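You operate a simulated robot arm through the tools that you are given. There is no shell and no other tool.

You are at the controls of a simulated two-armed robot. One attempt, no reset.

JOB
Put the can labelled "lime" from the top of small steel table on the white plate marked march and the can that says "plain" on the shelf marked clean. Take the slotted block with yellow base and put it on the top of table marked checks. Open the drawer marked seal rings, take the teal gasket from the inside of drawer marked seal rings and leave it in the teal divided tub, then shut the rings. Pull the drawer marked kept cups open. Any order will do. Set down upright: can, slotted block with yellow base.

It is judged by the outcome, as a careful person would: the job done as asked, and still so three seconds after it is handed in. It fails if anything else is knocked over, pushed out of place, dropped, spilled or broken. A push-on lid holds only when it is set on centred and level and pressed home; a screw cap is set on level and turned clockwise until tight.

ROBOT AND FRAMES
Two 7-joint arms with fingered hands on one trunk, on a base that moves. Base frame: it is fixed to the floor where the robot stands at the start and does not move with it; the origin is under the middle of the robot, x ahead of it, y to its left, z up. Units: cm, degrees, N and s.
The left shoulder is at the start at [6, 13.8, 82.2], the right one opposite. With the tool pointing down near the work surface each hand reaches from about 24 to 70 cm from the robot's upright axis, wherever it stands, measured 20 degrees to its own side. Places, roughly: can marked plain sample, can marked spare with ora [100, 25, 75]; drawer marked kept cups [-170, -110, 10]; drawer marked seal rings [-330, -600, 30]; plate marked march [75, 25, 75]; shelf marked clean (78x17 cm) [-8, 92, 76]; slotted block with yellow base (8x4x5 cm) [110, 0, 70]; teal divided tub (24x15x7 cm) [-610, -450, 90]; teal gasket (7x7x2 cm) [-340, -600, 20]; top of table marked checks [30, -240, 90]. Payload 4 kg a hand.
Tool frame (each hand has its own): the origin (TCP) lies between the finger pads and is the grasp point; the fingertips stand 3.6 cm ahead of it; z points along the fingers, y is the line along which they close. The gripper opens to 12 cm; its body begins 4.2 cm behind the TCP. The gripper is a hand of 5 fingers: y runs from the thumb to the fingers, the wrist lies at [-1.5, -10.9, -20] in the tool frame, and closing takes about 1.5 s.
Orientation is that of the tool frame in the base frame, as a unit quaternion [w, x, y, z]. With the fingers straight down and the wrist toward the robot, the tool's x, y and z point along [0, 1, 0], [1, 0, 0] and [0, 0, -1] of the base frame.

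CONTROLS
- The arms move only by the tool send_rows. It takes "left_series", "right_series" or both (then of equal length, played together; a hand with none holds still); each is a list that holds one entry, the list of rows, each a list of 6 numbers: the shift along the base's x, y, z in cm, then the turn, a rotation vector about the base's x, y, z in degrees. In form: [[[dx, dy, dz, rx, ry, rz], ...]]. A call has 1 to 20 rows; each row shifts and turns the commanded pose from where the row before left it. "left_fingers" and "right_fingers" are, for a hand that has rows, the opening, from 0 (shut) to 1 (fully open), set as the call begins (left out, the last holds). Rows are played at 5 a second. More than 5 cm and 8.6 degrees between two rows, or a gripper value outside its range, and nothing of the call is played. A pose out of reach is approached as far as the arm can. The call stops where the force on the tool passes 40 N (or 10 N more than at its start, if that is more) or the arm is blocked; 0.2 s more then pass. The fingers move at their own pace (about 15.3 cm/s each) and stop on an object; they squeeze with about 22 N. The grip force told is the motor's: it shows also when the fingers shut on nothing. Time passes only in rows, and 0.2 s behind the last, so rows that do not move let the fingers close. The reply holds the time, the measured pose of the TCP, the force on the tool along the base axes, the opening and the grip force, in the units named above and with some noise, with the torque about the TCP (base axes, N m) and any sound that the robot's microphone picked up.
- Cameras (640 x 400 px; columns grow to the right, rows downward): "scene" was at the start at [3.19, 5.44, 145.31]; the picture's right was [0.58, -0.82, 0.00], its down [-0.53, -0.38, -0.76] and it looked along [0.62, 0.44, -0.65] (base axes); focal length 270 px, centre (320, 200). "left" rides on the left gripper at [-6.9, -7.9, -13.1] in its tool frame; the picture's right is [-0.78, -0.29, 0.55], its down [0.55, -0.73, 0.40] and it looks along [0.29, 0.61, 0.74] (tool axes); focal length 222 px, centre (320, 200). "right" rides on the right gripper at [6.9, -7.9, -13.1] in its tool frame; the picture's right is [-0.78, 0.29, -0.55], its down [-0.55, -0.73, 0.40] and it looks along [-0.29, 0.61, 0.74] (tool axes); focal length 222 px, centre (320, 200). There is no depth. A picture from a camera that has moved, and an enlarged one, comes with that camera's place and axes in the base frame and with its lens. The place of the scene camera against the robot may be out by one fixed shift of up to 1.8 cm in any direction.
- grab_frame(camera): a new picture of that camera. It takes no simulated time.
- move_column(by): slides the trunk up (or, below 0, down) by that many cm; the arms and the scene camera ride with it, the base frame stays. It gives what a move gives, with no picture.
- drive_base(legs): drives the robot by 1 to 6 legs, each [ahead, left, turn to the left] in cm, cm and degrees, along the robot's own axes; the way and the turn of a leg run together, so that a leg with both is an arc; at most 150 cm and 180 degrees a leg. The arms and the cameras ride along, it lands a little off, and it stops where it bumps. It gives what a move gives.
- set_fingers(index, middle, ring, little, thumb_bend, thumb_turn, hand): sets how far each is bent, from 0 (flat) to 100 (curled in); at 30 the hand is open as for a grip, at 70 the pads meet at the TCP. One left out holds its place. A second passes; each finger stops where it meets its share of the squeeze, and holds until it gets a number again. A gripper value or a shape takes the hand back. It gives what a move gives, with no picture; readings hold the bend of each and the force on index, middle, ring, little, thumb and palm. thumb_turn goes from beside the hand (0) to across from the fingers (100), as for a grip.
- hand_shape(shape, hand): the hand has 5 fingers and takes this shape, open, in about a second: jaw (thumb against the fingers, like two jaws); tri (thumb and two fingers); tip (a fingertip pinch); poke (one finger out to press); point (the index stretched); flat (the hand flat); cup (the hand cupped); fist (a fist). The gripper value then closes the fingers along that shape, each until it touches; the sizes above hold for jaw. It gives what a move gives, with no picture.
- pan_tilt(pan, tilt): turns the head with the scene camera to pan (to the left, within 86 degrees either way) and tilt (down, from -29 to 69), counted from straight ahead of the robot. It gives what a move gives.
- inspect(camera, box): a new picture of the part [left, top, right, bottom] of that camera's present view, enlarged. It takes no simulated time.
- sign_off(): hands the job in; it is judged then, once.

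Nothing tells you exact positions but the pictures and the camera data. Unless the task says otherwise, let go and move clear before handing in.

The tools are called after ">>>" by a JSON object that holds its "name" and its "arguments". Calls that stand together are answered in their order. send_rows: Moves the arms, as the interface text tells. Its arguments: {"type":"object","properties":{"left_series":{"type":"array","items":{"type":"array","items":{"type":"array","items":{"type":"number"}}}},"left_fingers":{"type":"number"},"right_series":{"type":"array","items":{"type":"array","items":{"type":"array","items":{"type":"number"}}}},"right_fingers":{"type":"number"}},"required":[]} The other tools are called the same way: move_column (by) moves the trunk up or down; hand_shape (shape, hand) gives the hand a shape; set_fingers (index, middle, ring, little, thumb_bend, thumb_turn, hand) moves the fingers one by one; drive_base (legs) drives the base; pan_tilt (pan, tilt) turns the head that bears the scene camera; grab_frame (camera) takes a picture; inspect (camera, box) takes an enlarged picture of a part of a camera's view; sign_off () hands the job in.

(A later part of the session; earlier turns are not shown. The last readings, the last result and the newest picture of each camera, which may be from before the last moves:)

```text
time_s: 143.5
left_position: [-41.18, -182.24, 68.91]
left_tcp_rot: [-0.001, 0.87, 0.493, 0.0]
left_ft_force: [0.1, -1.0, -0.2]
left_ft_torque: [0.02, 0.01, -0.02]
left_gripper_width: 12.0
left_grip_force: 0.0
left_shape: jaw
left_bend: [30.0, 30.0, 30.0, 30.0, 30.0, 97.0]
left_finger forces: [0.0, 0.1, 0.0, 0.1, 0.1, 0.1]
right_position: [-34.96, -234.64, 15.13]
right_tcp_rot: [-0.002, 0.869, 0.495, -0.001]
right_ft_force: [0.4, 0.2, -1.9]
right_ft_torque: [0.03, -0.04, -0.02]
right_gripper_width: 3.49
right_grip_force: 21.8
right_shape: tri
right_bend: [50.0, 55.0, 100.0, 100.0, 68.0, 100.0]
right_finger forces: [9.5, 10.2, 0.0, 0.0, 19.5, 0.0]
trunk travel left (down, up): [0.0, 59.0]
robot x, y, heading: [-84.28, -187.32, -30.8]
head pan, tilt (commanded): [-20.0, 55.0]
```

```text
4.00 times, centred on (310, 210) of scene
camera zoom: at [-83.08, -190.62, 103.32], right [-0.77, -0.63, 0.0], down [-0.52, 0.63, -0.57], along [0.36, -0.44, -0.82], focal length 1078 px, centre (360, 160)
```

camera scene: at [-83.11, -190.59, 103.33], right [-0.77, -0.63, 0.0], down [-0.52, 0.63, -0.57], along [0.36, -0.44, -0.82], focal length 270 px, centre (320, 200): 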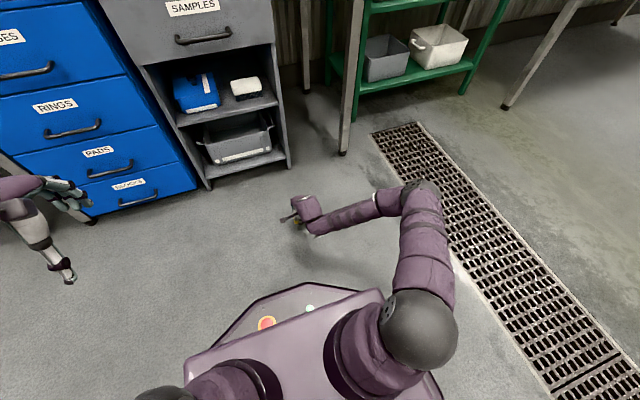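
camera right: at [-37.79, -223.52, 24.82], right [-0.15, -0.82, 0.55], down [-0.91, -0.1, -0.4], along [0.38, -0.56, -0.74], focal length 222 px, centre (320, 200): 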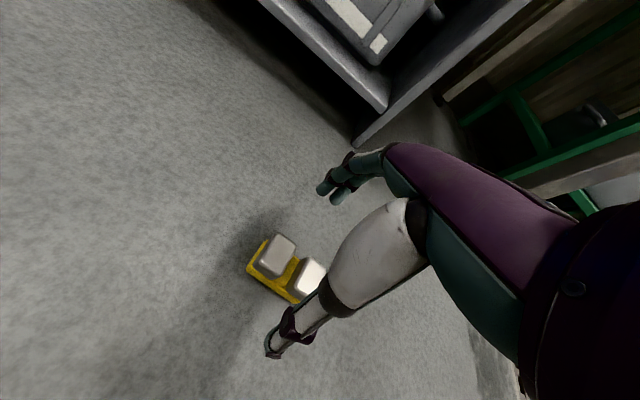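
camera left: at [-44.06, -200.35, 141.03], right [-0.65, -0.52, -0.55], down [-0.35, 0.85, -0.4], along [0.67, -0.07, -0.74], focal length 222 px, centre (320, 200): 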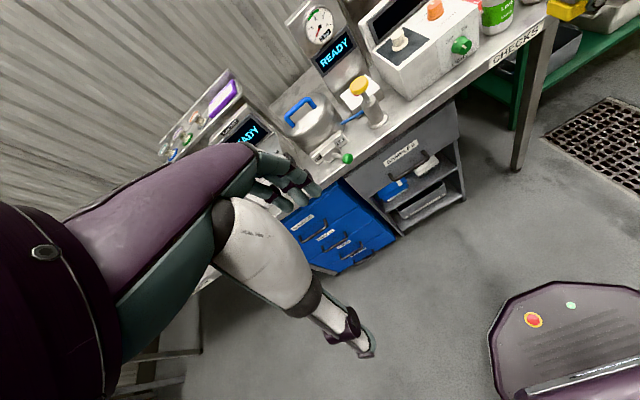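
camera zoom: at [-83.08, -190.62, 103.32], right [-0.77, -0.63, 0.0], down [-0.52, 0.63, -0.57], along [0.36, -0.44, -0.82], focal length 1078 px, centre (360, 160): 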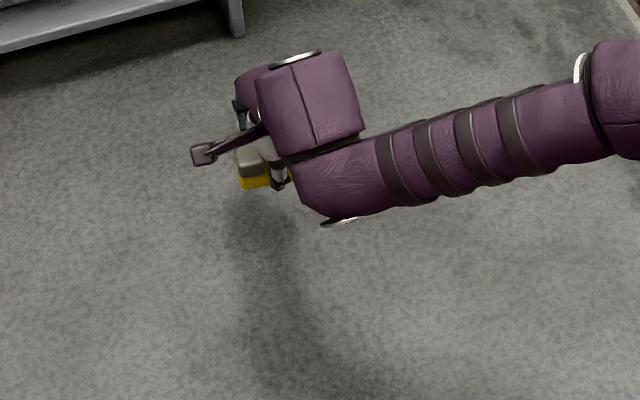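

The block hangs level. I'll bring the hand up and back in, then raise the trunk fully again.

>>> {"name": "send_rows", "arguments": {"right_series": [[[-0.8, 0.5, 4.4, 0, 0, 0], [-0.8, 0.5, 4.4, 0, 0, 0], [-0.8, 0.5, 4.4, 0, 0, 0], [-0.8, 0.5, 4.4, 0, 0, 0], [-0.8, 0.5, 4.4, 0, 0, 0], [-0.8, 0.5, 4.4, 0, 0, 0], [-0.8, 0.5, 4.4, 0, 0, 0], [-0.8, 0.5, 4.4, 0, 0, 0], [-0.8, 0.5, 4.4, 0, 0, 0]]]}}

>>> {"name": "move_column", "arguments": {"by": 40}}

>>> {"name": "move_column", "arguments": {"by": 19}}

```text
time_s: 145.5
left_position: [-41.32, -182.26, 68.88]
left_tcp_rot: [-0.001, 0.87, 0.494, -0.001]
left_ft_force: [0.4, 0.2, -0.3]
left_ft_torque: [0.03, 0.01, 0.03]
left_gripper_width: 11.98
left_grip_force: 0.1
left_shape: jaw
left_bend: [30.0, 30.0, 30.0, 30.0, 30.0, 97.0]
left_finger forces: [0.1, 0.0, 0.1, 0.1, 0.0, 0.0]
right_position: [-42.36, -230.19, 54.55]
right_tcp_rot: [-0.001, 0.869, 0.494, -0.001]
right_ft_force: [0.1, -0.6, -2.6]
right_ft_torque: [0.04, 0.0, -0.01]
right_gripper_width: 3.49
right_grip_force: 21.8
right_shape: tri
right_bend: [50.0, 55.0, 100.0, 100.0, 68.0, 100.0]
right_finger forces: [9.4, 10.2, 0.1, 0.0, 19.5, 0.0]
trunk travel left (down, up): [0.0, 59.0]
robot x, y, heading: [-84.31, -187.37, -30.5]
head pan, tilt (commanded): [-20.0, 55.0]
```

```text
time_s: 149.3
left_position: [-41.31, -182.33, 108.93]
left_tcp_rot: [-0.001, 0.87, 0.493, 0.0]
left_ft_force: [-0.6, 0.1, -0.3]
left_ft_torque: [0.02, 0.05, -0.01]
left_gripper_width: 11.97
left_grip_force: 0.1
left_shape: jaw
left_bend: [30.0, 30.0, 30.0, 30.0, 30.0, 97.0]
left_finger forces: [0.0, 0.1, 0.1, 0.0, 0.0, 0.0]
right_position: [-42.41, -230.21, 94.58]
right_tcp_rot: [-0.001, 0.869, 0.494, -0.001]
right_ft_force: [-0.3, 0.2, -1.7]
right_ft_torque: [-0.02, -0.02, 0.03]
right_gripper_width: 3.46
right_grip_force: 22.2
right_shape: tri
right_bend: [50.0, 55.0, 100.0, 100.0, 68.0, 100.0]
right_finger forces: [9.4, 10.1, 0.0, 0.1, 19.6, 0.0]
trunk travel left (down, up): [-40.0, 19.0]
robot x, y, heading: [-84.39, -186.91, -30.9]
head pan, tilt (commanded): [-20.0, 55.0]
```

```text
time_s: 151.4
left_position: [-41.13, -182.32, 127.9]
left_tcp_rot: [0.0, 0.869, 0.494, 0.0]
left_ft_force: [-0.3, 0.1, 0.3]
left_ft_torque: [-0.01, -0.01, -0.02]
left_gripper_width: 11.96
left_grip_force: 0.1
left_shape: jaw
left_bend: [30.0, 30.0, 30.0, 30.0, 30.0, 97.0]
left_finger forces: [0.0, 0.0, 0.0, 0.0, 0.1, 0.1]
right_position: [-42.38, -230.28, 113.71]
right_tcp_rot: [-0.002, 0.87, 0.493, -0.001]
right_ft_force: [-0.9, -0.1, -1.6]
right_ft_torque: [0.04, 0.02, -0.01]
right_gripper_width: 3.45
right_grip_force: 22.0
right_shape: tri
right_bend: [50.0, 55.0, 100.0, 100.0, 68.0, 100.0]
right_finger forces: [9.4, 10.1, 0.1, 0.1, 19.5, 0.0]
trunk travel left (down, up): [-59.0, 0.0]
robot x, y, heading: [-84.09, -187.05, -31.0]
head pan, tilt (commanded): [-20.0, 55.0]
```

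The hand is back up with the block. I'll return to the bench, stopping a few centimetres short of the patch.

>>> {"name": "drive_base", "arguments": {"legs": [[0, 25.5, 0.6], [24, 0, 0]]}}

>>> {"name": "inspect", "arguments": {"camera": "left", "box": [400, 0, 640, 160]}}

>>> {"name": "grab_frame", "arguments": {"camera": "right"}}

>>> {"name": "pan_tilt", "arguments": {"pan": -20, "tilt": 45}}

>>> {"name": "inspect", "arguments": {"camera": "scene", "box": [170, 120, 370, 260]}}

```text
time_s: 154.6
left_position: [-7.17, -172.04, 127.76]
left_tcp_rot: [-0.001, 0.866, 0.5, 0.0]
left_ft_force: [0.2, 0.4, 0.1]
left_ft_torque: [0.02, 0.02, 0.01]
left_gripper_width: 11.98
left_grip_force: 0.0
left_shape: jaw
left_bend: [30.0, 30.0, 30.0, 30.0, 30.0, 97.0]
left_finger forces: [0.1, 0.0, 0.1, 0.0, 0.0, 0.0]
right_position: [-7.68, -219.93, 113.56]
right_tcp_rot: [-0.002, 0.866, 0.5, -0.001]
right_ft_force: [0.0, -1.0, -1.7]
right_ft_torque: [0.02, 0.02, 0.02]
right_gripper_width: 3.52
right_grip_force: 21.3
right_shape: tri
right_bend: [50.0, 55.0, 100.0, 100.0, 68.0, 100.0]
right_finger forces: [9.4, 10.1, 0.0, 0.1, 19.6, 0.1]
trunk travel left (down, up): [-59.0, 0.0]
robot x, y, heading: [-50.28, -177.33, -30.0]
head pan, tilt (commanded): [-20.0, 55.0]
```

```text
2.50 times, centred on (520, 80) of left
camera zoom: at [-17.67, -173.98, 141.0], right [-0.65, -0.53, -0.55], down [-0.36, 0.84, -0.4], along [0.67, -0.06, -0.74], focal length 555 px, centre (-180, 500)
```

zoom: 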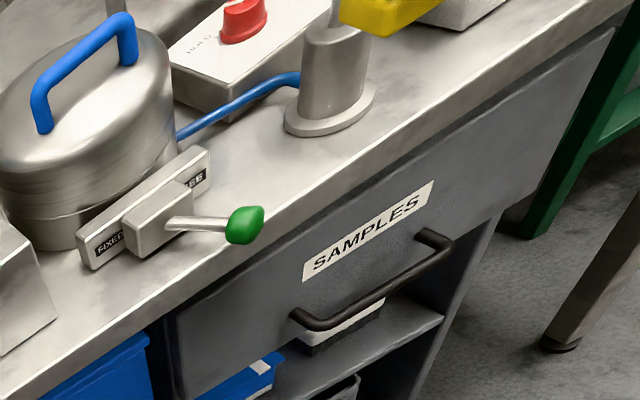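

```text
taken
camera right: at [-11.02, -209.97, 126.71], right [-0.14, -0.83, 0.55], down [-0.91, -0.11, -0.39], along [0.39, -0.55, -0.74], focal length 222 px, centre (320, 200)
```

right: 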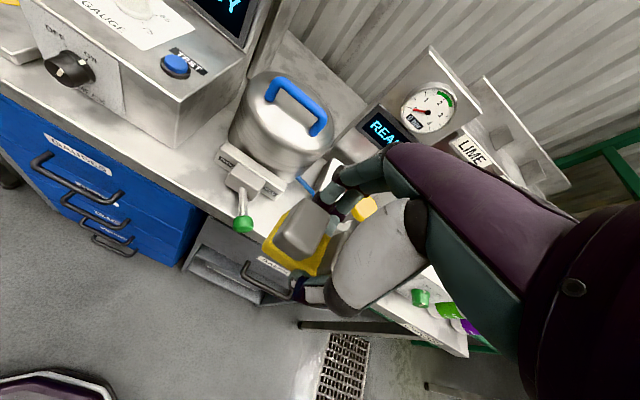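

```text
time_s: 155.3
left_position: [-7.32, -171.82, 128.01]
left_tcp_rot: [-0.002, 0.866, 0.5, -0.001]
left_ft_force: [0.8, 0.0, -0.1]
left_ft_torque: [0.0, -0.03, 0.0]
left_gripper_width: 11.98
left_grip_force: 0.1
left_shape: jaw
left_bend: [30.0, 30.0, 30.0, 30.0, 30.0, 97.0]
left_finger forces: [0.1, 0.0, 0.0, 0.0, 0.1, 0.0]
right_position: [-7.85, -219.71, 113.64]
right_tcp_rot: [-0.002, 0.865, 0.501, -0.001]
right_ft_force: [0.4, 0.1, -2.4]
right_ft_torque: [0.02, 0.05, -0.02]
right_gripper_width: 3.47
right_grip_force: 22.4
right_shape: tri
right_bend: [50.0, 55.0, 100.0, 100.0, 68.0, 100.0]
right_finger forces: [9.4, 10.1, 0.1, 0.1, 19.5, 0.0]
trunk travel left (down, up): [-59.0, 0.0]
robot x, y, heading: [-50.35, -177.13, -30.2]
head pan, tilt (commanded): [-20.0, 45.0]
```

```text
2.86 times, centred on (270, 190) of scene
camera zoom: at [-48.46, -181.51, 163.66], right [-0.77, -0.64, 0.0], down [-0.46, 0.54, -0.71], along [0.45, -0.54, -0.71], focal length 770 px, centre (463, 229)
```

zoom: 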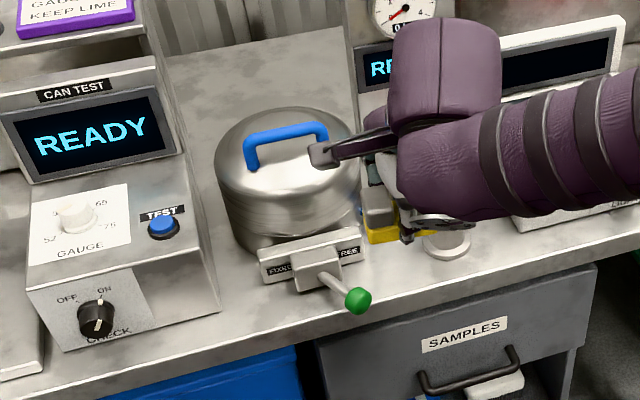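

The patch lies between the valve bar's right end and the pump, with about 8 cm between them. I'll turn the left hand so its camera looks straight at that patch, to guide the descent.

>>> {"name": "send_rows", "arguments": {"left_series": [[[0, 0, 0, 0, 0, -8], [0, 0, 0, 0, 0, -8], [0, 0, 0, 0, 0, -8], [0, 0, 0, 0, 0, -8]]]}}

>>> {"name": "grab_frame", "arguments": {"camera": "left"}}

```text
time_s: 156.3
left_position: [-7.28, -171.87, 127.92]
left_tcp_rot: [-0.001, 0.971, 0.24, 0.0]
left_ft_force: [-0.6, -0.5, 0.4]
left_ft_torque: [-0.01, 0.02, 0.02]
left_gripper_width: 11.99
left_grip_force: 0.1
left_shape: jaw
left_bend: [30.0, 30.0, 30.0, 30.0, 30.0, 97.0]
left_finger forces: [0.0, 0.0, 0.0, 0.0, 0.0, 0.1]
right_position: [-7.69, -219.88, 113.45]
right_tcp_rot: [-0.002, 0.865, 0.501, -0.001]
right_ft_force: [0.1, 0.4, -1.8]
right_ft_torque: [0.01, 0.01, -0.02]
right_gripper_width: 3.5
right_grip_force: 21.9
right_shape: tri
right_bend: [50.0, 55.0, 100.0, 100.0, 68.0, 100.0]
right_finger forces: [9.5, 10.1, 0.1, 0.0, 19.5, 0.0]
trunk travel left (down, up): [-59.0, 0.0]
robot x, y, heading: [-50.24, -177.76, -29.8]
head pan, tilt (commanded): [-20.0, 45.0]
```

```text
taken
camera left: at [-17.31, -168.09, 140.99], right [-0.83, -0.11, -0.55], down [0.14, 0.91, -0.4], along [0.54, -0.41, -0.74], focal length 222 px, centre (320, 200)
```

left: 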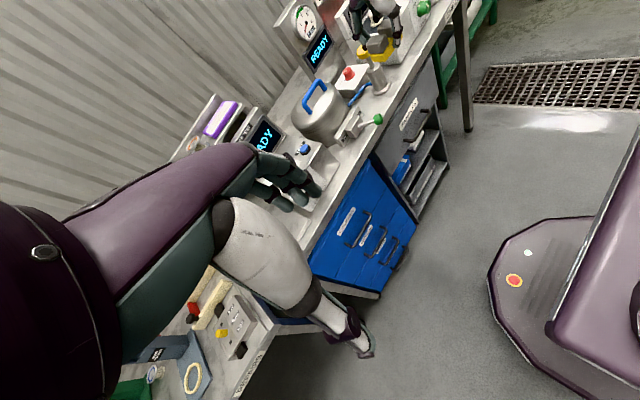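

>>> {"name": "inspect", "arguments": {"camera": "left", "box": [300, 0, 460, 140]}}

```text
2.86 times, centred on (380, 70) of left
camera zoom: at [-17.31, -168.09, 140.99], right [-0.83, -0.11, -0.55], down [0.14, 0.91, -0.4], along [0.54, -0.41, -0.74], focal length 635 px, centre (149, 571)
```

zoom: 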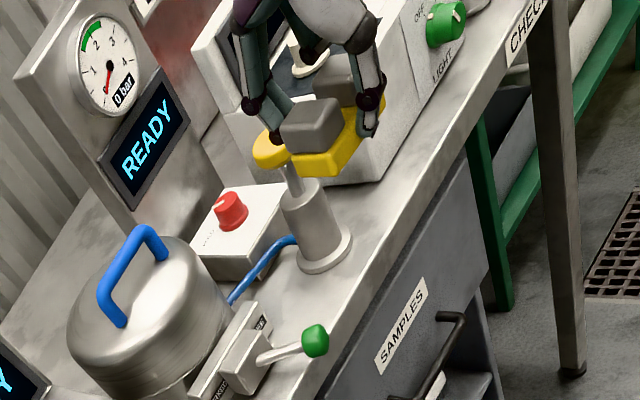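

I have a good side view now. I'll bring the block over the patch at the present height, then descend partway and look again.

>>> {"name": "send_rows", "arguments": {"right_series": [[[2.95, -2.1, 0, 0, 0, 0], [2.95, -2.1, 0, 0, 0, 0], [2.95, -2.1, 0, 0, 0, 0]]]}}

>>> {"name": "inspect", "arguments": {"camera": "left", "box": [300, 0, 460, 140]}}

>>> {"name": "grab_frame", "arguments": {"camera": "right"}}

```text
time_s: 157.1
left_position: [-7.17, -172.0, 127.88]
left_tcp_rot: [-0.001, 0.97, 0.242, -0.001]
left_ft_force: [0.0, 0.1, -0.5]
left_ft_torque: [0.01, 0.02, 0.0]
left_gripper_width: 11.99
left_grip_force: 0.0
left_shape: jaw
left_bend: [30.0, 30.0, 30.0, 30.0, 30.0, 97.0]
left_finger forces: [0.0, 0.1, 0.1, 0.1, 0.1, 0.0]
right_position: [1.01, -226.16, 113.62]
right_tcp_rot: [-0.001, 0.866, 0.501, -0.002]
right_ft_force: [0.7, 0.5, -2.1]
right_ft_torque: [0.01, 0.01, 0.0]
right_gripper_width: 3.45
right_grip_force: 22.1
right_shape: tri
right_bend: [50.0, 55.0, 100.0, 100.0, 68.0, 100.0]
right_finger forces: [9.4, 10.2, 0.0, 0.1, 19.6, 0.0]
trunk travel left (down, up): [-59.0, 0.0]
robot x, y, heading: [-50.43, -177.54, -30.0]
head pan, tilt (commanded): [-20.0, 45.0]
```

```text
2.86 times, centred on (380, 70) of left
camera zoom: at [-17.23, -168.18, 140.97], right [-0.83, -0.11, -0.55], down [0.14, 0.91, -0.4], along [0.54, -0.41, -0.74], focal length 635 px, centre (149, 571)
```

zoom: 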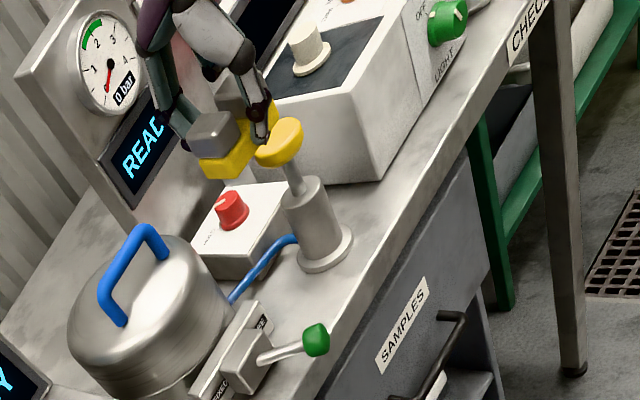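

```text
taken
camera right: at [-2.17, -216.11, 126.63], right [-0.14, -0.83, 0.55], down [-0.91, -0.11, -0.39], along [0.39, -0.55, -0.74], focal length 222 px, centre (320, 200)
```

right: 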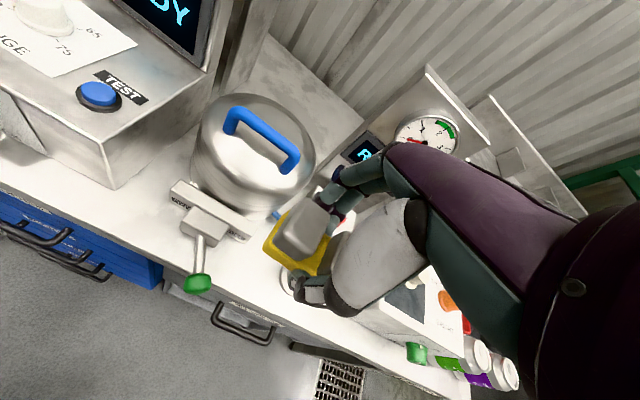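

>>> {"name": "inspect", "arguments": {"camera": "right", "box": [160, 160, 340, 310]}}

>>> {"name": "inspect", "arguments": {"camera": "left", "box": [330, 40, 430, 140]}}

```text
2.67 times, centred on (250, 235) of right
camera zoom: at [-2.17, -216.11, 126.63], right [-0.14, -0.83, 0.55], down [-0.91, -0.11, -0.39], along [0.39, -0.55, -0.74], focal length 592 px, centre (507, 107)
```

zoom: 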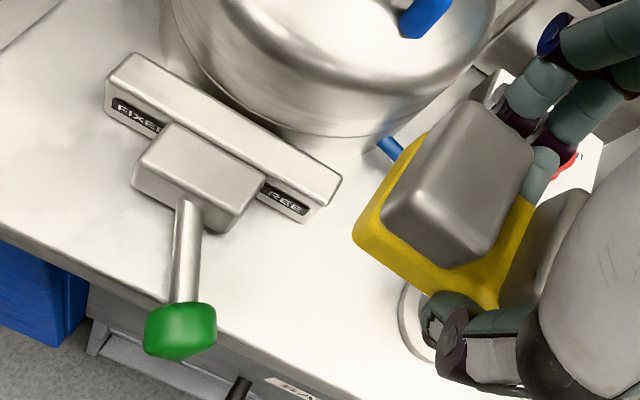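

```text
4.00 times, centred on (380, 90) of left
camera zoom: at [-17.23, -168.18, 140.97], right [-0.83, -0.11, -0.55], down [0.14, 0.91, -0.4], along [0.54, -0.41, -0.74], focal length 888 px, centre (80, 640)
```

zoom: 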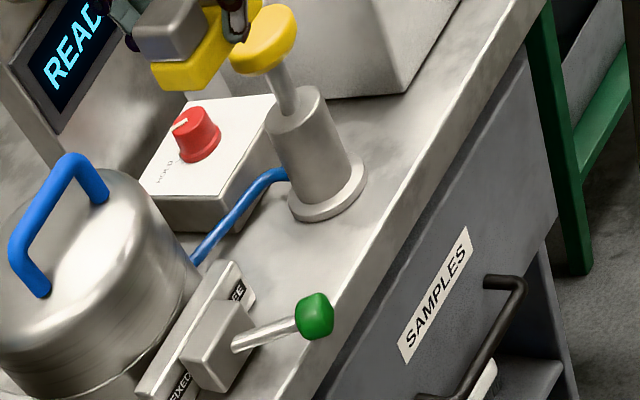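

>>> {"name": "inspect", "arguments": {"camera": "right", "box": [200, 220, 300, 320]}}

>>> {"name": "inspect", "arguments": {"camera": "scene", "box": [230, 160, 350, 250]}}

```text
4.00 times, centred on (250, 270) of right
camera zoom: at [-2.17, -216.11, 126.63], right [-0.14, -0.83, 0.55], down [-0.91, -0.11, -0.39], along [0.39, -0.55, -0.74], focal length 888 px, centre (600, -80)
```

zoom: 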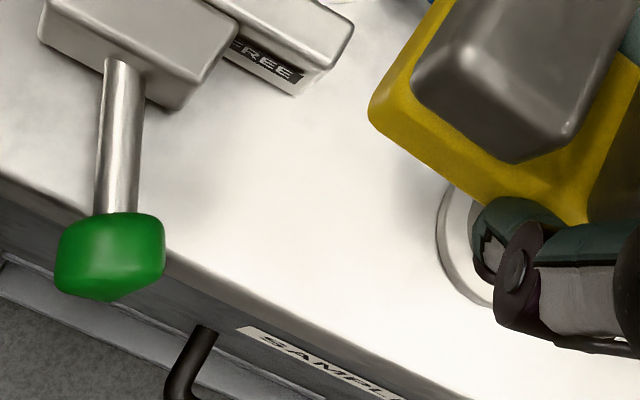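

```text
4.44 times, centred on (290, 205) of scene
camera zoom: at [-48.29, -181.59, 163.66], right [-0.77, -0.64, 0.0], down [-0.46, 0.54, -0.71], along [0.45, -0.54, -0.71], focal length 1198 px, centre (453, 178)
```

zoom: 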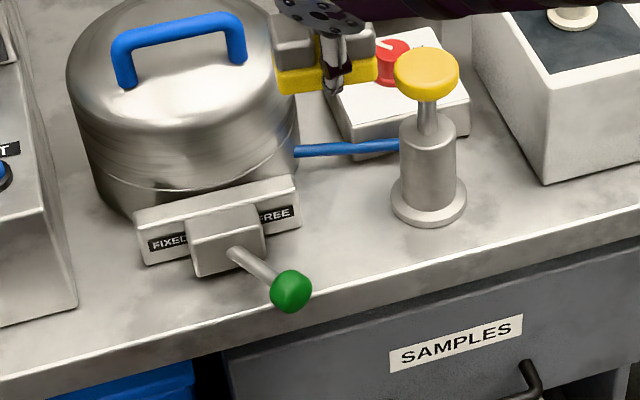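

Relative to the hand, the bench's front edge is 1.2 cm behind the grasp point, the bar end 1.5 cm left and the pump 6.5 cm right. I'll shift 1.6 cm forward and 0.9 cm right, then descend in stages.

>>> {"name": "send_rows", "arguments": {"right_series": [[[0.93, -1.58, 0, 0, 0, 0], [0, 0, -3.5, 0, 0, 0], [0, 0, -3.5, 0, 0, 0]]]}}

>>> {"name": "inspect", "arguments": {"camera": "left", "box": [310, 20, 430, 130]}}

>>> {"name": "inspect", "arguments": {"camera": "right", "box": [160, 160, 340, 310]}}

>>> {"name": "inspect", "arguments": {"camera": "scene", "box": [230, 140, 370, 250]}}

```text
time_s: 157.9
left_position: [-7.21, -171.9, 127.92]
left_tcp_rot: [-0.001, 0.97, 0.242, 0.0]
left_ft_force: [-0.4, 0.8, -0.1]
left_ft_torque: [0.0, 0.0, -0.02]
left_gripper_width: 11.97
left_grip_force: 0.0
left_shape: jaw
left_bend: [30.0, 30.0, 30.0, 30.0, 30.0, 97.0]
left_finger forces: [0.0, 0.0, 0.0, 0.0, 0.1, 0.0]
right_position: [1.81, -227.82, 106.36]
right_tcp_rot: [-0.002, 0.865, 0.501, -0.002]
right_ft_force: [-0.4, -0.6, -2.7]
right_ft_torque: [0.04, 0.03, 0.0]
right_gripper_width: 3.48
right_grip_force: 22.2
right_shape: tri
right_bend: [50.0, 55.0, 100.0, 100.0, 68.0, 100.0]
right_finger forces: [9.4, 10.2, 0.1, 0.1, 19.5, 0.1]
trunk travel left (down, up): [-59.0, 0.0]
robot x, y, heading: [-50.09, -176.93, -29.9]
head pan, tilt (commanded): [-20.0, 45.0]
```

```text
3.64 times, centred on (370, 75) of left
camera zoom: at [-17.27, -168.18, 140.98], right [-0.83, -0.11, -0.55], down [0.14, 0.91, -0.4], along [0.54, -0.41, -0.74], focal length 808 px, centre (138, 654)
```

zoom: 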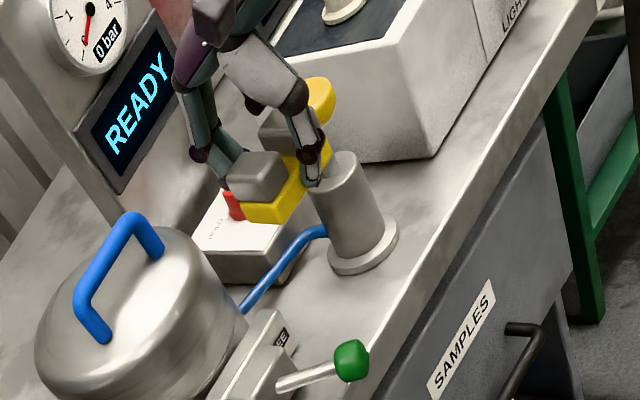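

```text
2.67 times, centred on (250, 235) of right
camera zoom: at [-1.39, -217.84, 119.52], right [-0.14, -0.83, 0.55], down [-0.91, -0.11, -0.39], along [0.39, -0.55, -0.74], focal length 592 px, centre (507, 107)
```

zoom: 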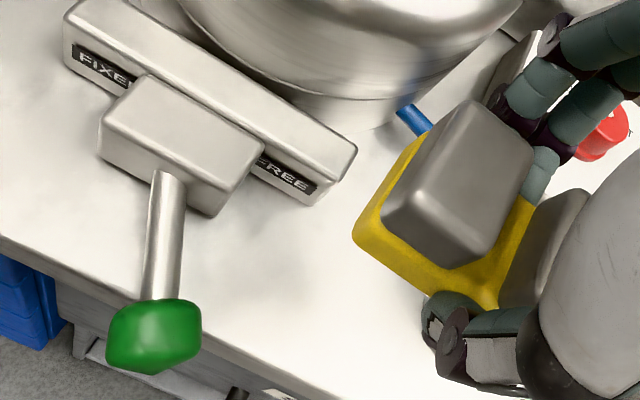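

```text
3.64 times, centred on (300, 195) of scene
camera zoom: at [-48.33, -181.59, 163.67], right [-0.77, -0.64, 0.0], down [-0.46, 0.54, -0.71], along [0.45, -0.54, -0.71], focal length 980 px, centre (393, 218)
```

zoom: 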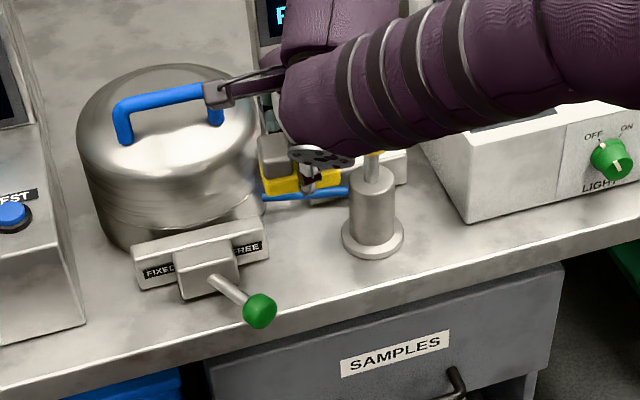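

The alignment matches. I'll nudge 0.4 cm further in and descend another 5 cm, then look again.

>>> {"name": "send_rows", "arguments": {"right_series": [[[0.35, -0.2, -2.5, 0, 0, 0], [0, 0, -2.5, 0, 0, 0]]]}}

>>> {"name": "inspect", "arguments": {"camera": "left", "box": [310, 20, 430, 130]}}

>>> {"name": "inspect", "arguments": {"camera": "right", "box": [160, 160, 340, 310]}}

>>> {"name": "inspect", "arguments": {"camera": "scene", "box": [230, 140, 370, 250]}}

```text
time_s: 158.5
left_position: [-7.31, -171.85, 127.94]
left_tcp_rot: [-0.001, 0.97, 0.241, 0.001]
left_ft_force: [-0.2, -0.1, 0.5]
left_ft_torque: [0.02, 0.01, 0.0]
left_gripper_width: 11.94
left_grip_force: 0.0
left_shape: jaw
left_bend: [30.0, 30.0, 30.0, 30.0, 30.0, 97.0]
left_finger forces: [0.1, 0.0, 0.0, 0.0, 0.0, 0.0]
right_position: [2.42, -227.97, 101.62]
right_tcp_rot: [-0.002, 0.866, 0.501, 0.0]
right_ft_force: [-0.3, -0.1, -0.9]
right_ft_torque: [-0.02, 0.02, -0.02]
right_gripper_width: 3.47
right_grip_force: 22.1
right_shape: tri
right_bend: [50.0, 55.0, 100.0, 100.0, 68.0, 100.0]
right_finger forces: [9.4, 10.1, 0.0, 0.0, 19.3, 0.1]
trunk travel left (down, up): [-59.0, 0.0]
robot x, y, heading: [-50.37, -177.53, -30.0]
head pan, tilt (commanded): [-20.0, 45.0]
```

```text
3.64 times, centred on (370, 75) of left
camera zoom: at [-17.37, -168.14, 141.0], right [-0.83, -0.11, -0.55], down [0.14, 0.91, -0.4], along [0.54, -0.41, -0.74], focal length 808 px, centre (138, 654)
```

zoom: 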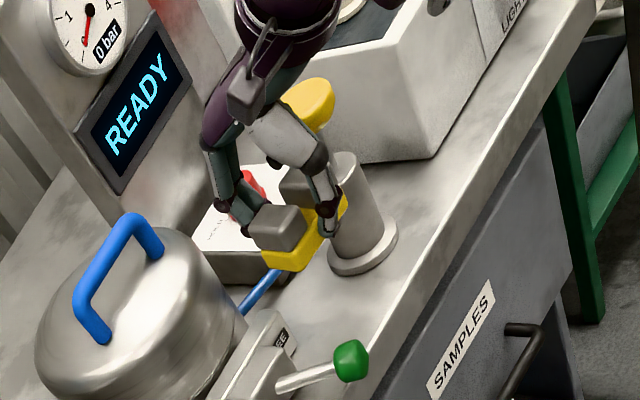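

```text
2.67 times, centred on (250, 235) of right
camera zoom: at [-0.96, -218.05, 114.78], right [-0.14, -0.83, 0.55], down [-0.91, -0.11, -0.4], along [0.39, -0.55, -0.74], focal length 592 px, centre (507, 107)
```

zoom: 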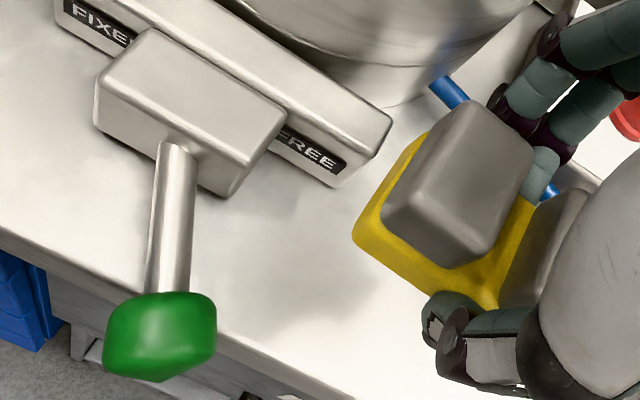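

```text
3.64 times, centred on (300, 195) of scene
camera zoom: at [-48.44, -181.54, 163.67], right [-0.77, -0.64, 0.0], down [-0.46, 0.54, -0.71], along [0.45, -0.54, -0.71], focal length 980 px, centre (393, 218)
```

zoom: 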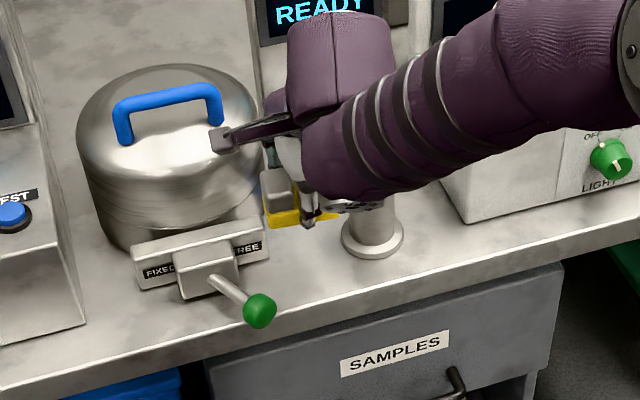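

No contact so far. I'll go down in 2 cm steps, watching the pump for any movement.

>>> {"name": "send_rows", "arguments": {"right_series": [[[0, 0, -1, 0, 0, 0], [0, 0, -1, 0, 0, 0]]]}}

>>> {"name": "inspect", "arguments": {"camera": "left", "box": [310, 20, 430, 130]}}

>>> {"name": "send_rows", "arguments": {"right_series": [[[0, 0, -1, 0, 0, 0], [0, 0, -1, 0, 0, 0]]]}}

>>> {"name": "inspect", "arguments": {"camera": "left", "box": [310, 20, 430, 130]}}

>>> {"name": "inspect", "arguments": {"camera": "scene", "box": [230, 140, 370, 250]}}

```text
time_s: 159.1
left_position: [-7.32, -171.89, 128.02]
left_tcp_rot: [0.0, 0.97, 0.242, -0.001]
left_ft_force: [0.1, 1.2, 0.0]
left_ft_torque: [-0.06, 0.03, 0.01]
left_gripper_width: 11.99
left_grip_force: 0.1
left_shape: jaw
left_bend: [30.0, 30.0, 30.0, 30.0, 30.0, 97.0]
left_finger forces: [0.1, 0.1, 0.0, 0.0, 0.0, 0.0]
right_position: [2.41, -228.03, 99.66]
right_tcp_rot: [-0.001, 0.865, 0.501, -0.001]
right_ft_force: [-0.3, 0.0, -2.5]
right_ft_torque: [-0.03, -0.02, -0.01]
right_gripper_width: 3.47
right_grip_force: 22.4
right_shape: tri
right_bend: [50.0, 55.0, 100.0, 100.0, 68.0, 100.0]
right_finger forces: [9.3, 10.1, 0.1, 0.0, 19.4, 0.1]
trunk travel left (down, up): [-59.0, 0.0]
robot x, y, heading: [-50.08, -177.33, -30.1]
head pan, tilt (commanded): [-20.0, 45.0]
```

```text
3.64 times, centred on (370, 75) of left
camera zoom: at [-17.35, -168.14, 141.0], right [-0.83, -0.11, -0.55], down [0.14, 0.91, -0.4], along [0.54, -0.41, -0.74], focal length 808 px, centre (138, 654)
```

zoom: 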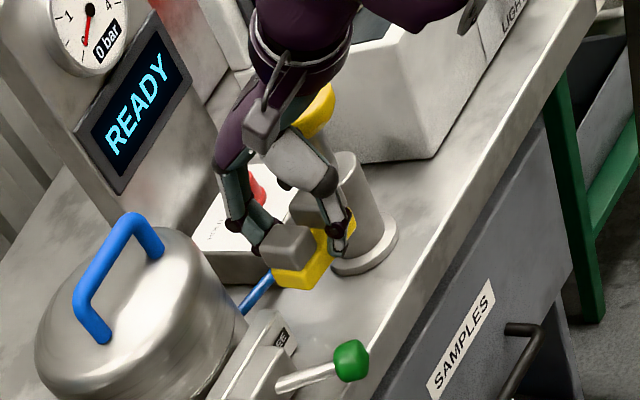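

```text
time_s: 159.7
left_position: [-7.3, -171.96, 127.93]
left_tcp_rot: [-0.001, 0.97, 0.242, 0.0]
left_ft_force: [0.4, 0.1, 0.5]
left_ft_torque: [-0.03, -0.04, 0.02]
left_gripper_width: 11.98
left_grip_force: 0.1
left_shape: jaw
left_bend: [30.0, 30.0, 30.0, 30.0, 30.0, 97.0]
left_finger forces: [0.0, 0.0, 0.0, 0.0, 0.0, 0.0]
right_position: [2.56, -228.07, 97.51]
right_tcp_rot: [-0.002, 0.866, 0.5, -0.002]
right_ft_force: [-1.0, -0.4, -1.7]
right_ft_torque: [-0.01, 0.01, 0.02]
right_gripper_width: 3.45
right_grip_force: 22.2
right_shape: tri
right_bend: [50.0, 55.0, 100.0, 100.0, 68.0, 100.0]
right_finger forces: [9.4, 10.0, 0.0, 0.0, 19.4, 0.0]
trunk travel left (down, up): [-59.0, 0.0]
robot x, y, heading: [-50.32, -177.14, -30.0]
head pan, tilt (commanded): [-20.0, 45.0]
```

```text
3.64 times, centred on (370, 75) of left
camera zoom: at [-17.36, -168.15, 141.0], right [-0.83, -0.11, -0.55], down [0.14, 0.91, -0.4], along [0.54, -0.41, -0.74], focal length 808 px, centre (138, 654)
```

zoom: 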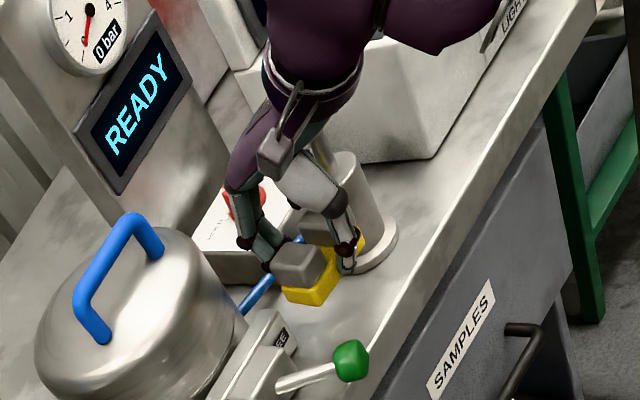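

```text
3.64 times, centred on (300, 195) of scene
camera zoom: at [-48.43, -181.55, 163.67], right [-0.77, -0.64, 0.0], down [-0.46, 0.54, -0.71], along [0.45, -0.54, -0.71], focal length 980 px, centre (393, 218)
```

zoom: 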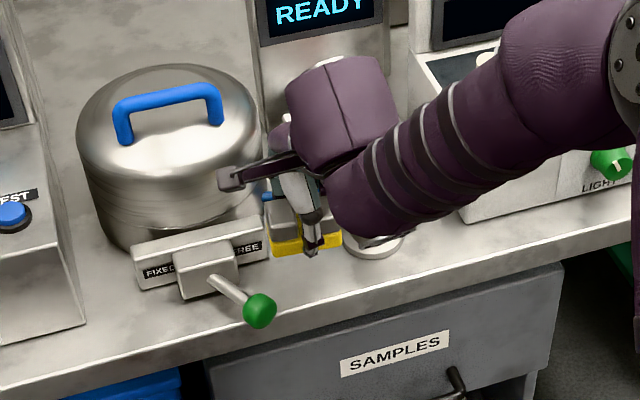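

Still no contact and the pump hasn't moved. I'll continue down in small steps.

>>> {"name": "send_rows", "arguments": {"right_series": [[[0, 0, -1, 0, 0, 0], [0, 0, -0.8, 0, 0, 0]]]}}

>>> {"name": "inspect", "arguments": {"camera": "left", "box": [310, 20, 430, 130]}}

>>> {"name": "inspect", "arguments": {"camera": "right", "box": [160, 160, 340, 310]}}

```text
time_s: 160.3
left_position: [-7.28, -171.83, 127.88]
left_tcp_rot: [-0.001, 0.97, 0.242, -0.001]
left_ft_force: [0.5, 0.4, -0.2]
left_ft_torque: [0.0, -0.01, -0.02]
left_gripper_width: 11.98
left_grip_force: 0.1
left_shape: jaw
left_bend: [30.0, 30.0, 30.0, 30.0, 30.0, 97.0]
left_finger forces: [0.1, 0.0, 0.0, 0.0, 0.1, 0.0]
right_position: [2.42, -227.96, 95.83]
right_tcp_rot: [-0.002, 0.866, 0.501, -0.001]
right_ft_force: [-0.4, -0.1, -1.7]
right_ft_torque: [0.01, 0.0, 0.0]
right_gripper_width: 3.48
right_grip_force: 22.1
right_shape: tri
right_bend: [50.0, 55.0, 100.0, 100.0, 68.0, 100.0]
right_finger forces: [9.3, 10.1, 0.1, 0.0, 19.4, 0.0]
trunk travel left (down, up): [-59.0, 0.0]
robot x, y, heading: [-50.5, -177.51, -30.0]
head pan, tilt (commanded): [-20.0, 45.0]
```

```text
3.64 times, centred on (370, 75) of left
camera zoom: at [-17.35, -168.13, 141.0], right [-0.83, -0.11, -0.55], down [0.14, 0.91, -0.4], along [0.54, -0.41, -0.74], focal length 808 px, centre (138, 654)
```

zoom: 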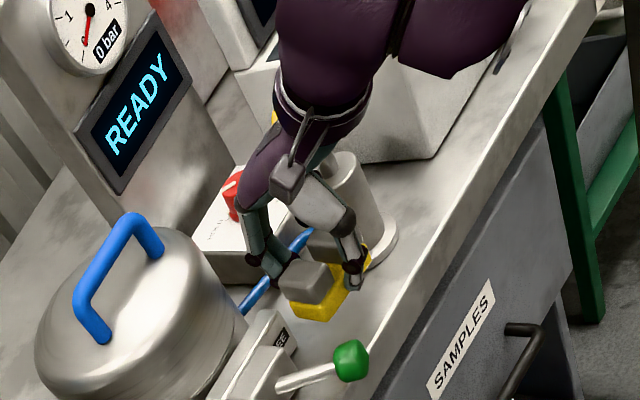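

```text
2.67 times, centred on (250, 235) of right
camera zoom: at [-0.92, -218.03, 108.97], right [-0.14, -0.83, 0.55], down [-0.91, -0.11, -0.4], along [0.39, -0.55, -0.74], focal length 592 px, centre (507, 107)
```

zoom: 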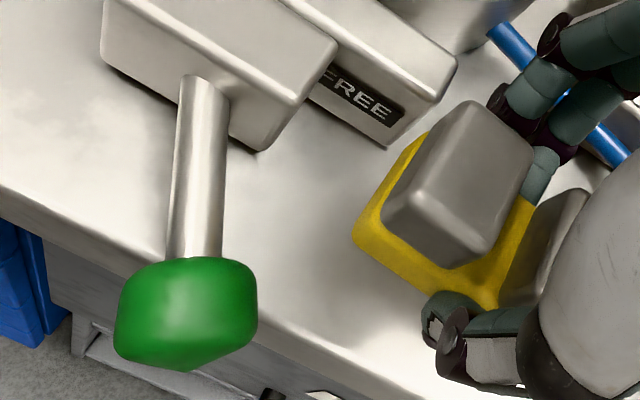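

The block's left end clears the bar and the fingers clear the tube. I'll lower the last few centimetres gently until contact.

>>> {"name": "send_rows", "arguments": {"right_series": [[[0, 0, -0.8, 0, 0, 0], [0, 0, -0.6, 0, 0, 0], [0, 0, -0.5, 0, 0, 0]]]}}

>>> {"name": "send_rows", "arguments": {"right_series": [[[0, 0, -0.3, 0, 0, 0], [0, 0, -0.3, 0, 0, 0]]]}}

>>> {"name": "inspect", "arguments": {"camera": "left", "box": [310, 20, 430, 130]}}

>>> {"name": "inspect", "arguments": {"camera": "scene", "box": [230, 140, 370, 250]}}

```text
time_s: 161.1
left_position: [-7.34, -171.92, 127.84]
left_tcp_rot: [0.0, 0.97, 0.242, -0.001]
left_ft_force: [-0.5, 0.1, -0.2]
left_ft_torque: [0.0, 0.02, -0.02]
left_gripper_width: 11.98
left_grip_force: 0.0
left_shape: jaw
left_bend: [30.0, 30.0, 30.0, 30.0, 30.0, 97.0]
left_finger forces: [0.0, 0.0, 0.0, 0.0, 0.1, 0.0]
right_position: [2.32, -227.81, 93.93]
right_tcp_rot: [-0.001, 0.866, 0.501, -0.001]
right_ft_force: [0.6, -0.6, -1.8]
right_ft_torque: [0.01, 0.0, 0.01]
right_gripper_width: 3.48
right_grip_force: 22.4
right_shape: tri
right_bend: [50.0, 55.0, 100.0, 100.0, 68.0, 100.0]
right_finger forces: [9.3, 10.0, 0.1, 0.0, 19.3, 0.0]
trunk travel left (down, up): [-59.0, 0.0]
robot x, y, heading: [-50.46, -177.43, -30.0]
head pan, tilt (commanded): [-20.0, 45.0]
```

```text
time_s: 161.7
left_position: [-7.3, -171.84, 127.84]
left_tcp_rot: [-0.001, 0.97, 0.242, -0.001]
left_ft_force: [0.1, -0.3, -0.2]
left_ft_torque: [0.05, 0.0, -0.03]
left_gripper_width: 11.94
left_grip_force: 0.1
left_shape: jaw
left_bend: [30.0, 30.0, 30.0, 30.0, 30.0, 97.0]
left_finger forces: [0.0, 0.0, 0.0, 0.1, 0.0, 0.0]
right_position: [2.38, -227.93, 93.38]
right_tcp_rot: [-0.002, 0.867, 0.499, -0.001]
right_ft_force: [-0.7, 0.1, -1.8]
right_ft_torque: [0.01, 0.01, 0.01]
right_gripper_width: 3.47
right_grip_force: 22.2
right_shape: tri
right_bend: [50.0, 55.0, 100.0, 100.0, 68.0, 100.0]
right_finger forces: [9.3, 10.1, 0.0, 0.0, 19.4, 0.1]
trunk travel left (down, up): [-59.0, 0.0]
robot x, y, heading: [-50.23, -177.3, -30.0]
head pan, tilt (commanded): [-20.0, 45.0]
```

```text
3.64 times, centred on (370, 75) of left
camera zoom: at [-17.36, -168.13, 141.0], right [-0.83, -0.11, -0.55], down [0.14, 0.91, -0.4], along [0.54, -0.41, -0.74], focal length 808 px, centre (138, 654)
```

zoom: 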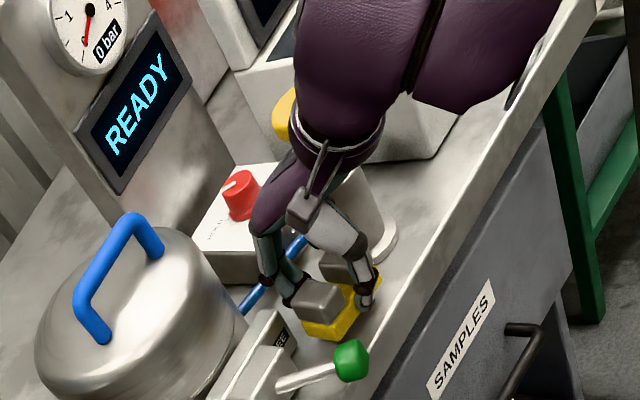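

```text
3.64 times, centred on (300, 195) of scene
camera zoom: at [-48.43, -181.54, 163.67], right [-0.77, -0.64, 0.0], down [-0.46, 0.54, -0.71], along [0.45, -0.54, -0.71], focal length 980 px, centre (393, 218)
```

zoom: 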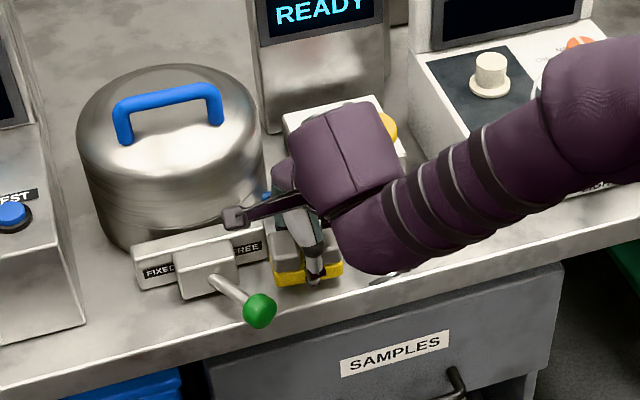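

>>> {"name": "send_rows", "arguments": {"right_series": [[[0, 0, -0.3, 0, 0, 0], [0, 0, -0.3, 0, 0, 0]]]}}

>>> {"name": "send_rows", "arguments": {"right_series": [[[0, 0, -0.2, 0, 0, 0], [0, 0, -0.2, 0, 0, 0]]]}}

>>> {"name": "send_rows", "arguments": {"right_series": [[[0, 0, -0.2, 0, 0, 0], [0, 0, -0.15, 0, 0, 0]]]}}

```text
time_s: 162.3
left_position: [-7.38, -171.87, 127.94]
left_tcp_rot: [-0.002, 0.97, 0.242, 0.001]
left_ft_force: [0.0, 0.1, 0.3]
left_ft_torque: [-0.03, -0.02, 0.01]
left_gripper_width: 11.96
left_grip_force: 0.0
left_shape: jaw
left_bend: [30.0, 30.0, 30.0, 30.0, 30.0, 97.0]
left_finger forces: [0.0, 0.0, 0.1, 0.0, 0.0, 0.0]
right_position: [2.26, -227.93, 92.77]
right_tcp_rot: [-0.001, 0.865, 0.501, 0.0]
right_ft_force: [0.0, -0.7, -1.3]
right_ft_torque: [0.0, -0.01, -0.02]
right_gripper_width: 3.45
right_grip_force: 22.1
right_shape: tri
right_bend: [50.0, 55.0, 100.0, 100.0, 68.0, 100.0]
right_finger forces: [9.3, 10.2, 0.0, 0.0, 19.3, 0.1]
trunk travel left (down, up): [-59.0, 0.0]
robot x, y, heading: [-49.91, -177.42, -30.2]
head pan, tilt (commanded): [-20.0, 45.0]
```

```text
time_s: 162.9
left_position: [-7.22, -171.85, 127.97]
left_tcp_rot: [-0.001, 0.97, 0.242, 0.0]
left_ft_force: [-0.7, -0.4, -0.1]
left_ft_torque: [0.03, 0.01, 0.04]
left_gripper_width: 11.96
left_grip_force: 0.0
left_shape: jaw
left_bend: [30.0, 30.0, 30.0, 30.0, 30.0, 97.0]
left_finger forces: [0.0, 0.1, 0.0, 0.0, 0.1, 0.0]
right_position: [2.32, -227.99, 92.31]
right_tcp_rot: [-0.002, 0.866, 0.501, 0.0]
right_ft_force: [-0.6, -0.3, -2.5]
right_ft_torque: [-0.01, 0.0, 0.04]
right_gripper_width: 3.49
right_grip_force: 22.1
right_shape: tri
right_bend: [50.0, 55.0, 100.0, 100.0, 68.0, 100.0]
right_finger forces: [9.3, 10.1, 0.0, 0.0, 19.4, 0.0]
trunk travel left (down, up): [-59.0, 0.0]
robot x, y, heading: [-50.38, -177.44, -30.0]
head pan, tilt (commanded): [-20.0, 45.0]
```

```text
time_s: 163.5
left_position: [-7.39, -171.83, 127.8]
left_tcp_rot: [0.0, 0.97, 0.242, 0.0]
left_ft_force: [0.2, 0.7, 0.3]
left_ft_torque: [0.01, -0.01, 0.04]
left_gripper_width: 11.99
left_grip_force: 0.1
left_shape: jaw
left_bend: [30.0, 30.0, 30.0, 30.0, 30.0, 97.0]
left_finger forces: [0.0, 0.0, 0.1, 0.0, 0.0, 0.0]
right_position: [2.46, -227.96, 91.99]
right_tcp_rot: [-0.001, 0.866, 0.5, -0.001]
right_ft_force: [0.4, 0.3, 0.1]
right_ft_torque: [-0.01, 0.0, -0.01]
right_gripper_width: 3.46
right_grip_force: 21.9
right_shape: tri
right_bend: [50.0, 55.0, 100.0, 100.0, 68.0, 100.0]
right_finger forces: [9.7, 10.3, 0.0, 0.0, 19.5, 0.1]
trunk travel left (down, up): [-59.0, 0.0]
robot x, y, heading: [-50.64, -177.54, -29.9]
head pan, tilt (commanded): [-20.0, 45.0]
```

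The block is touching down. A touch more, then I'll check its position on the bench before releasing.

>>> {"name": "send_rows", "arguments": {"right_series": [[[0, 0, -0.12, 0, 0, 0], [0, 0, 0, 0, 0, 0]]]}}

>>> {"name": "inspect", "arguments": {"camera": "right", "box": [180, 160, 360, 320]}}

>>> {"name": "inspect", "arguments": {"camera": "scene", "box": [270, 180, 340, 240]}}

>>> {"name": "inspect", "arguments": {"camera": "left", "box": [340, 60, 430, 140]}}

```text
time_s: 164.1
left_position: [-7.46, -171.88, 127.92]
left_tcp_rot: [-0.001, 0.97, 0.242, -0.001]
left_ft_force: [-0.4, -0.5, -0.5]
left_ft_torque: [-0.02, -0.02, 0.01]
left_gripper_width: 11.97
left_grip_force: 0.0
left_shape: jaw
left_bend: [30.0, 30.0, 30.0, 30.0, 30.0, 97.0]
left_finger forces: [0.0, 0.0, 0.1, 0.0, 0.0, 0.1]
right_position: [2.37, -227.92, 92.02]
right_tcp_rot: [-0.001, 0.865, 0.501, -0.001]
right_ft_force: [0.9, -0.6, 6.9]
right_ft_torque: [-0.05, -0.04, -0.01]
right_gripper_width: 3.48
right_grip_force: 22.4
right_shape: tri
right_bend: [50.0, 55.0, 100.0, 100.0, 68.0, 100.0]
right_finger forces: [10.1, 10.8, 0.0, 0.0, 20.4, 0.0]
trunk travel left (down, up): [-59.0, 0.0]
robot x, y, heading: [-50.25, -177.55, -30.0]
head pan, tilt (commanded): [-20.0, 45.0]
```

```text
2.50 times, centred on (270, 240) of right
camera zoom: at [-0.99, -217.97, 105.1], right [-0.14, -0.83, 0.55], down [-0.91, -0.11, -0.4], along [0.39, -0.55, -0.74], focal length 555 px, centre (445, 100)
```

zoom: 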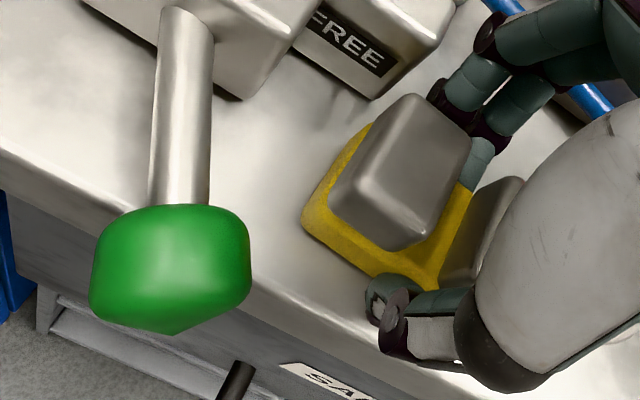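

```text
6.67 times, centred on (305, 210) of scene
camera zoom: at [-48.49, -181.48, 163.68], right [-0.77, -0.64, 0.0], down [-0.45, 0.54, -0.71], along [0.46, -0.54, -0.71], focal length 1797 px, centre (420, 133)
```

zoom: 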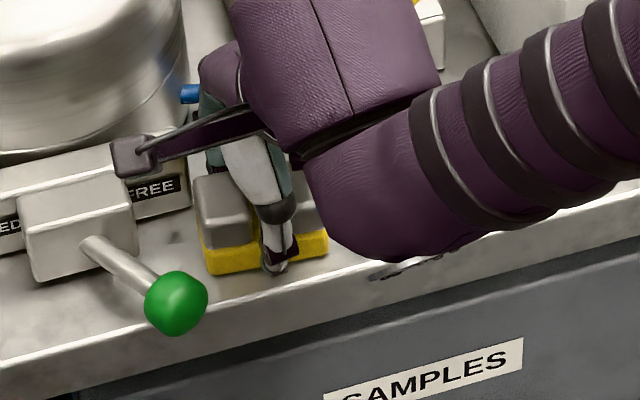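

```text
5.00 times, centred on (385, 100) of left
camera zoom: at [-17.41, -168.08, 141.02], right [-0.83, -0.11, -0.55], down [0.14, 0.91, -0.4], along [0.54, -0.41, -0.74], focal length 1111 px, centre (-5, 700)
```

zoom: 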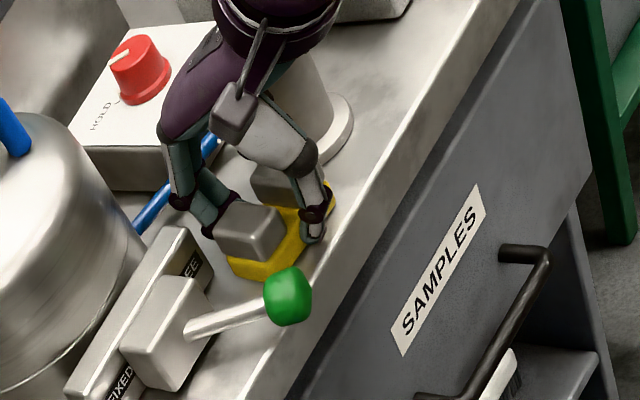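

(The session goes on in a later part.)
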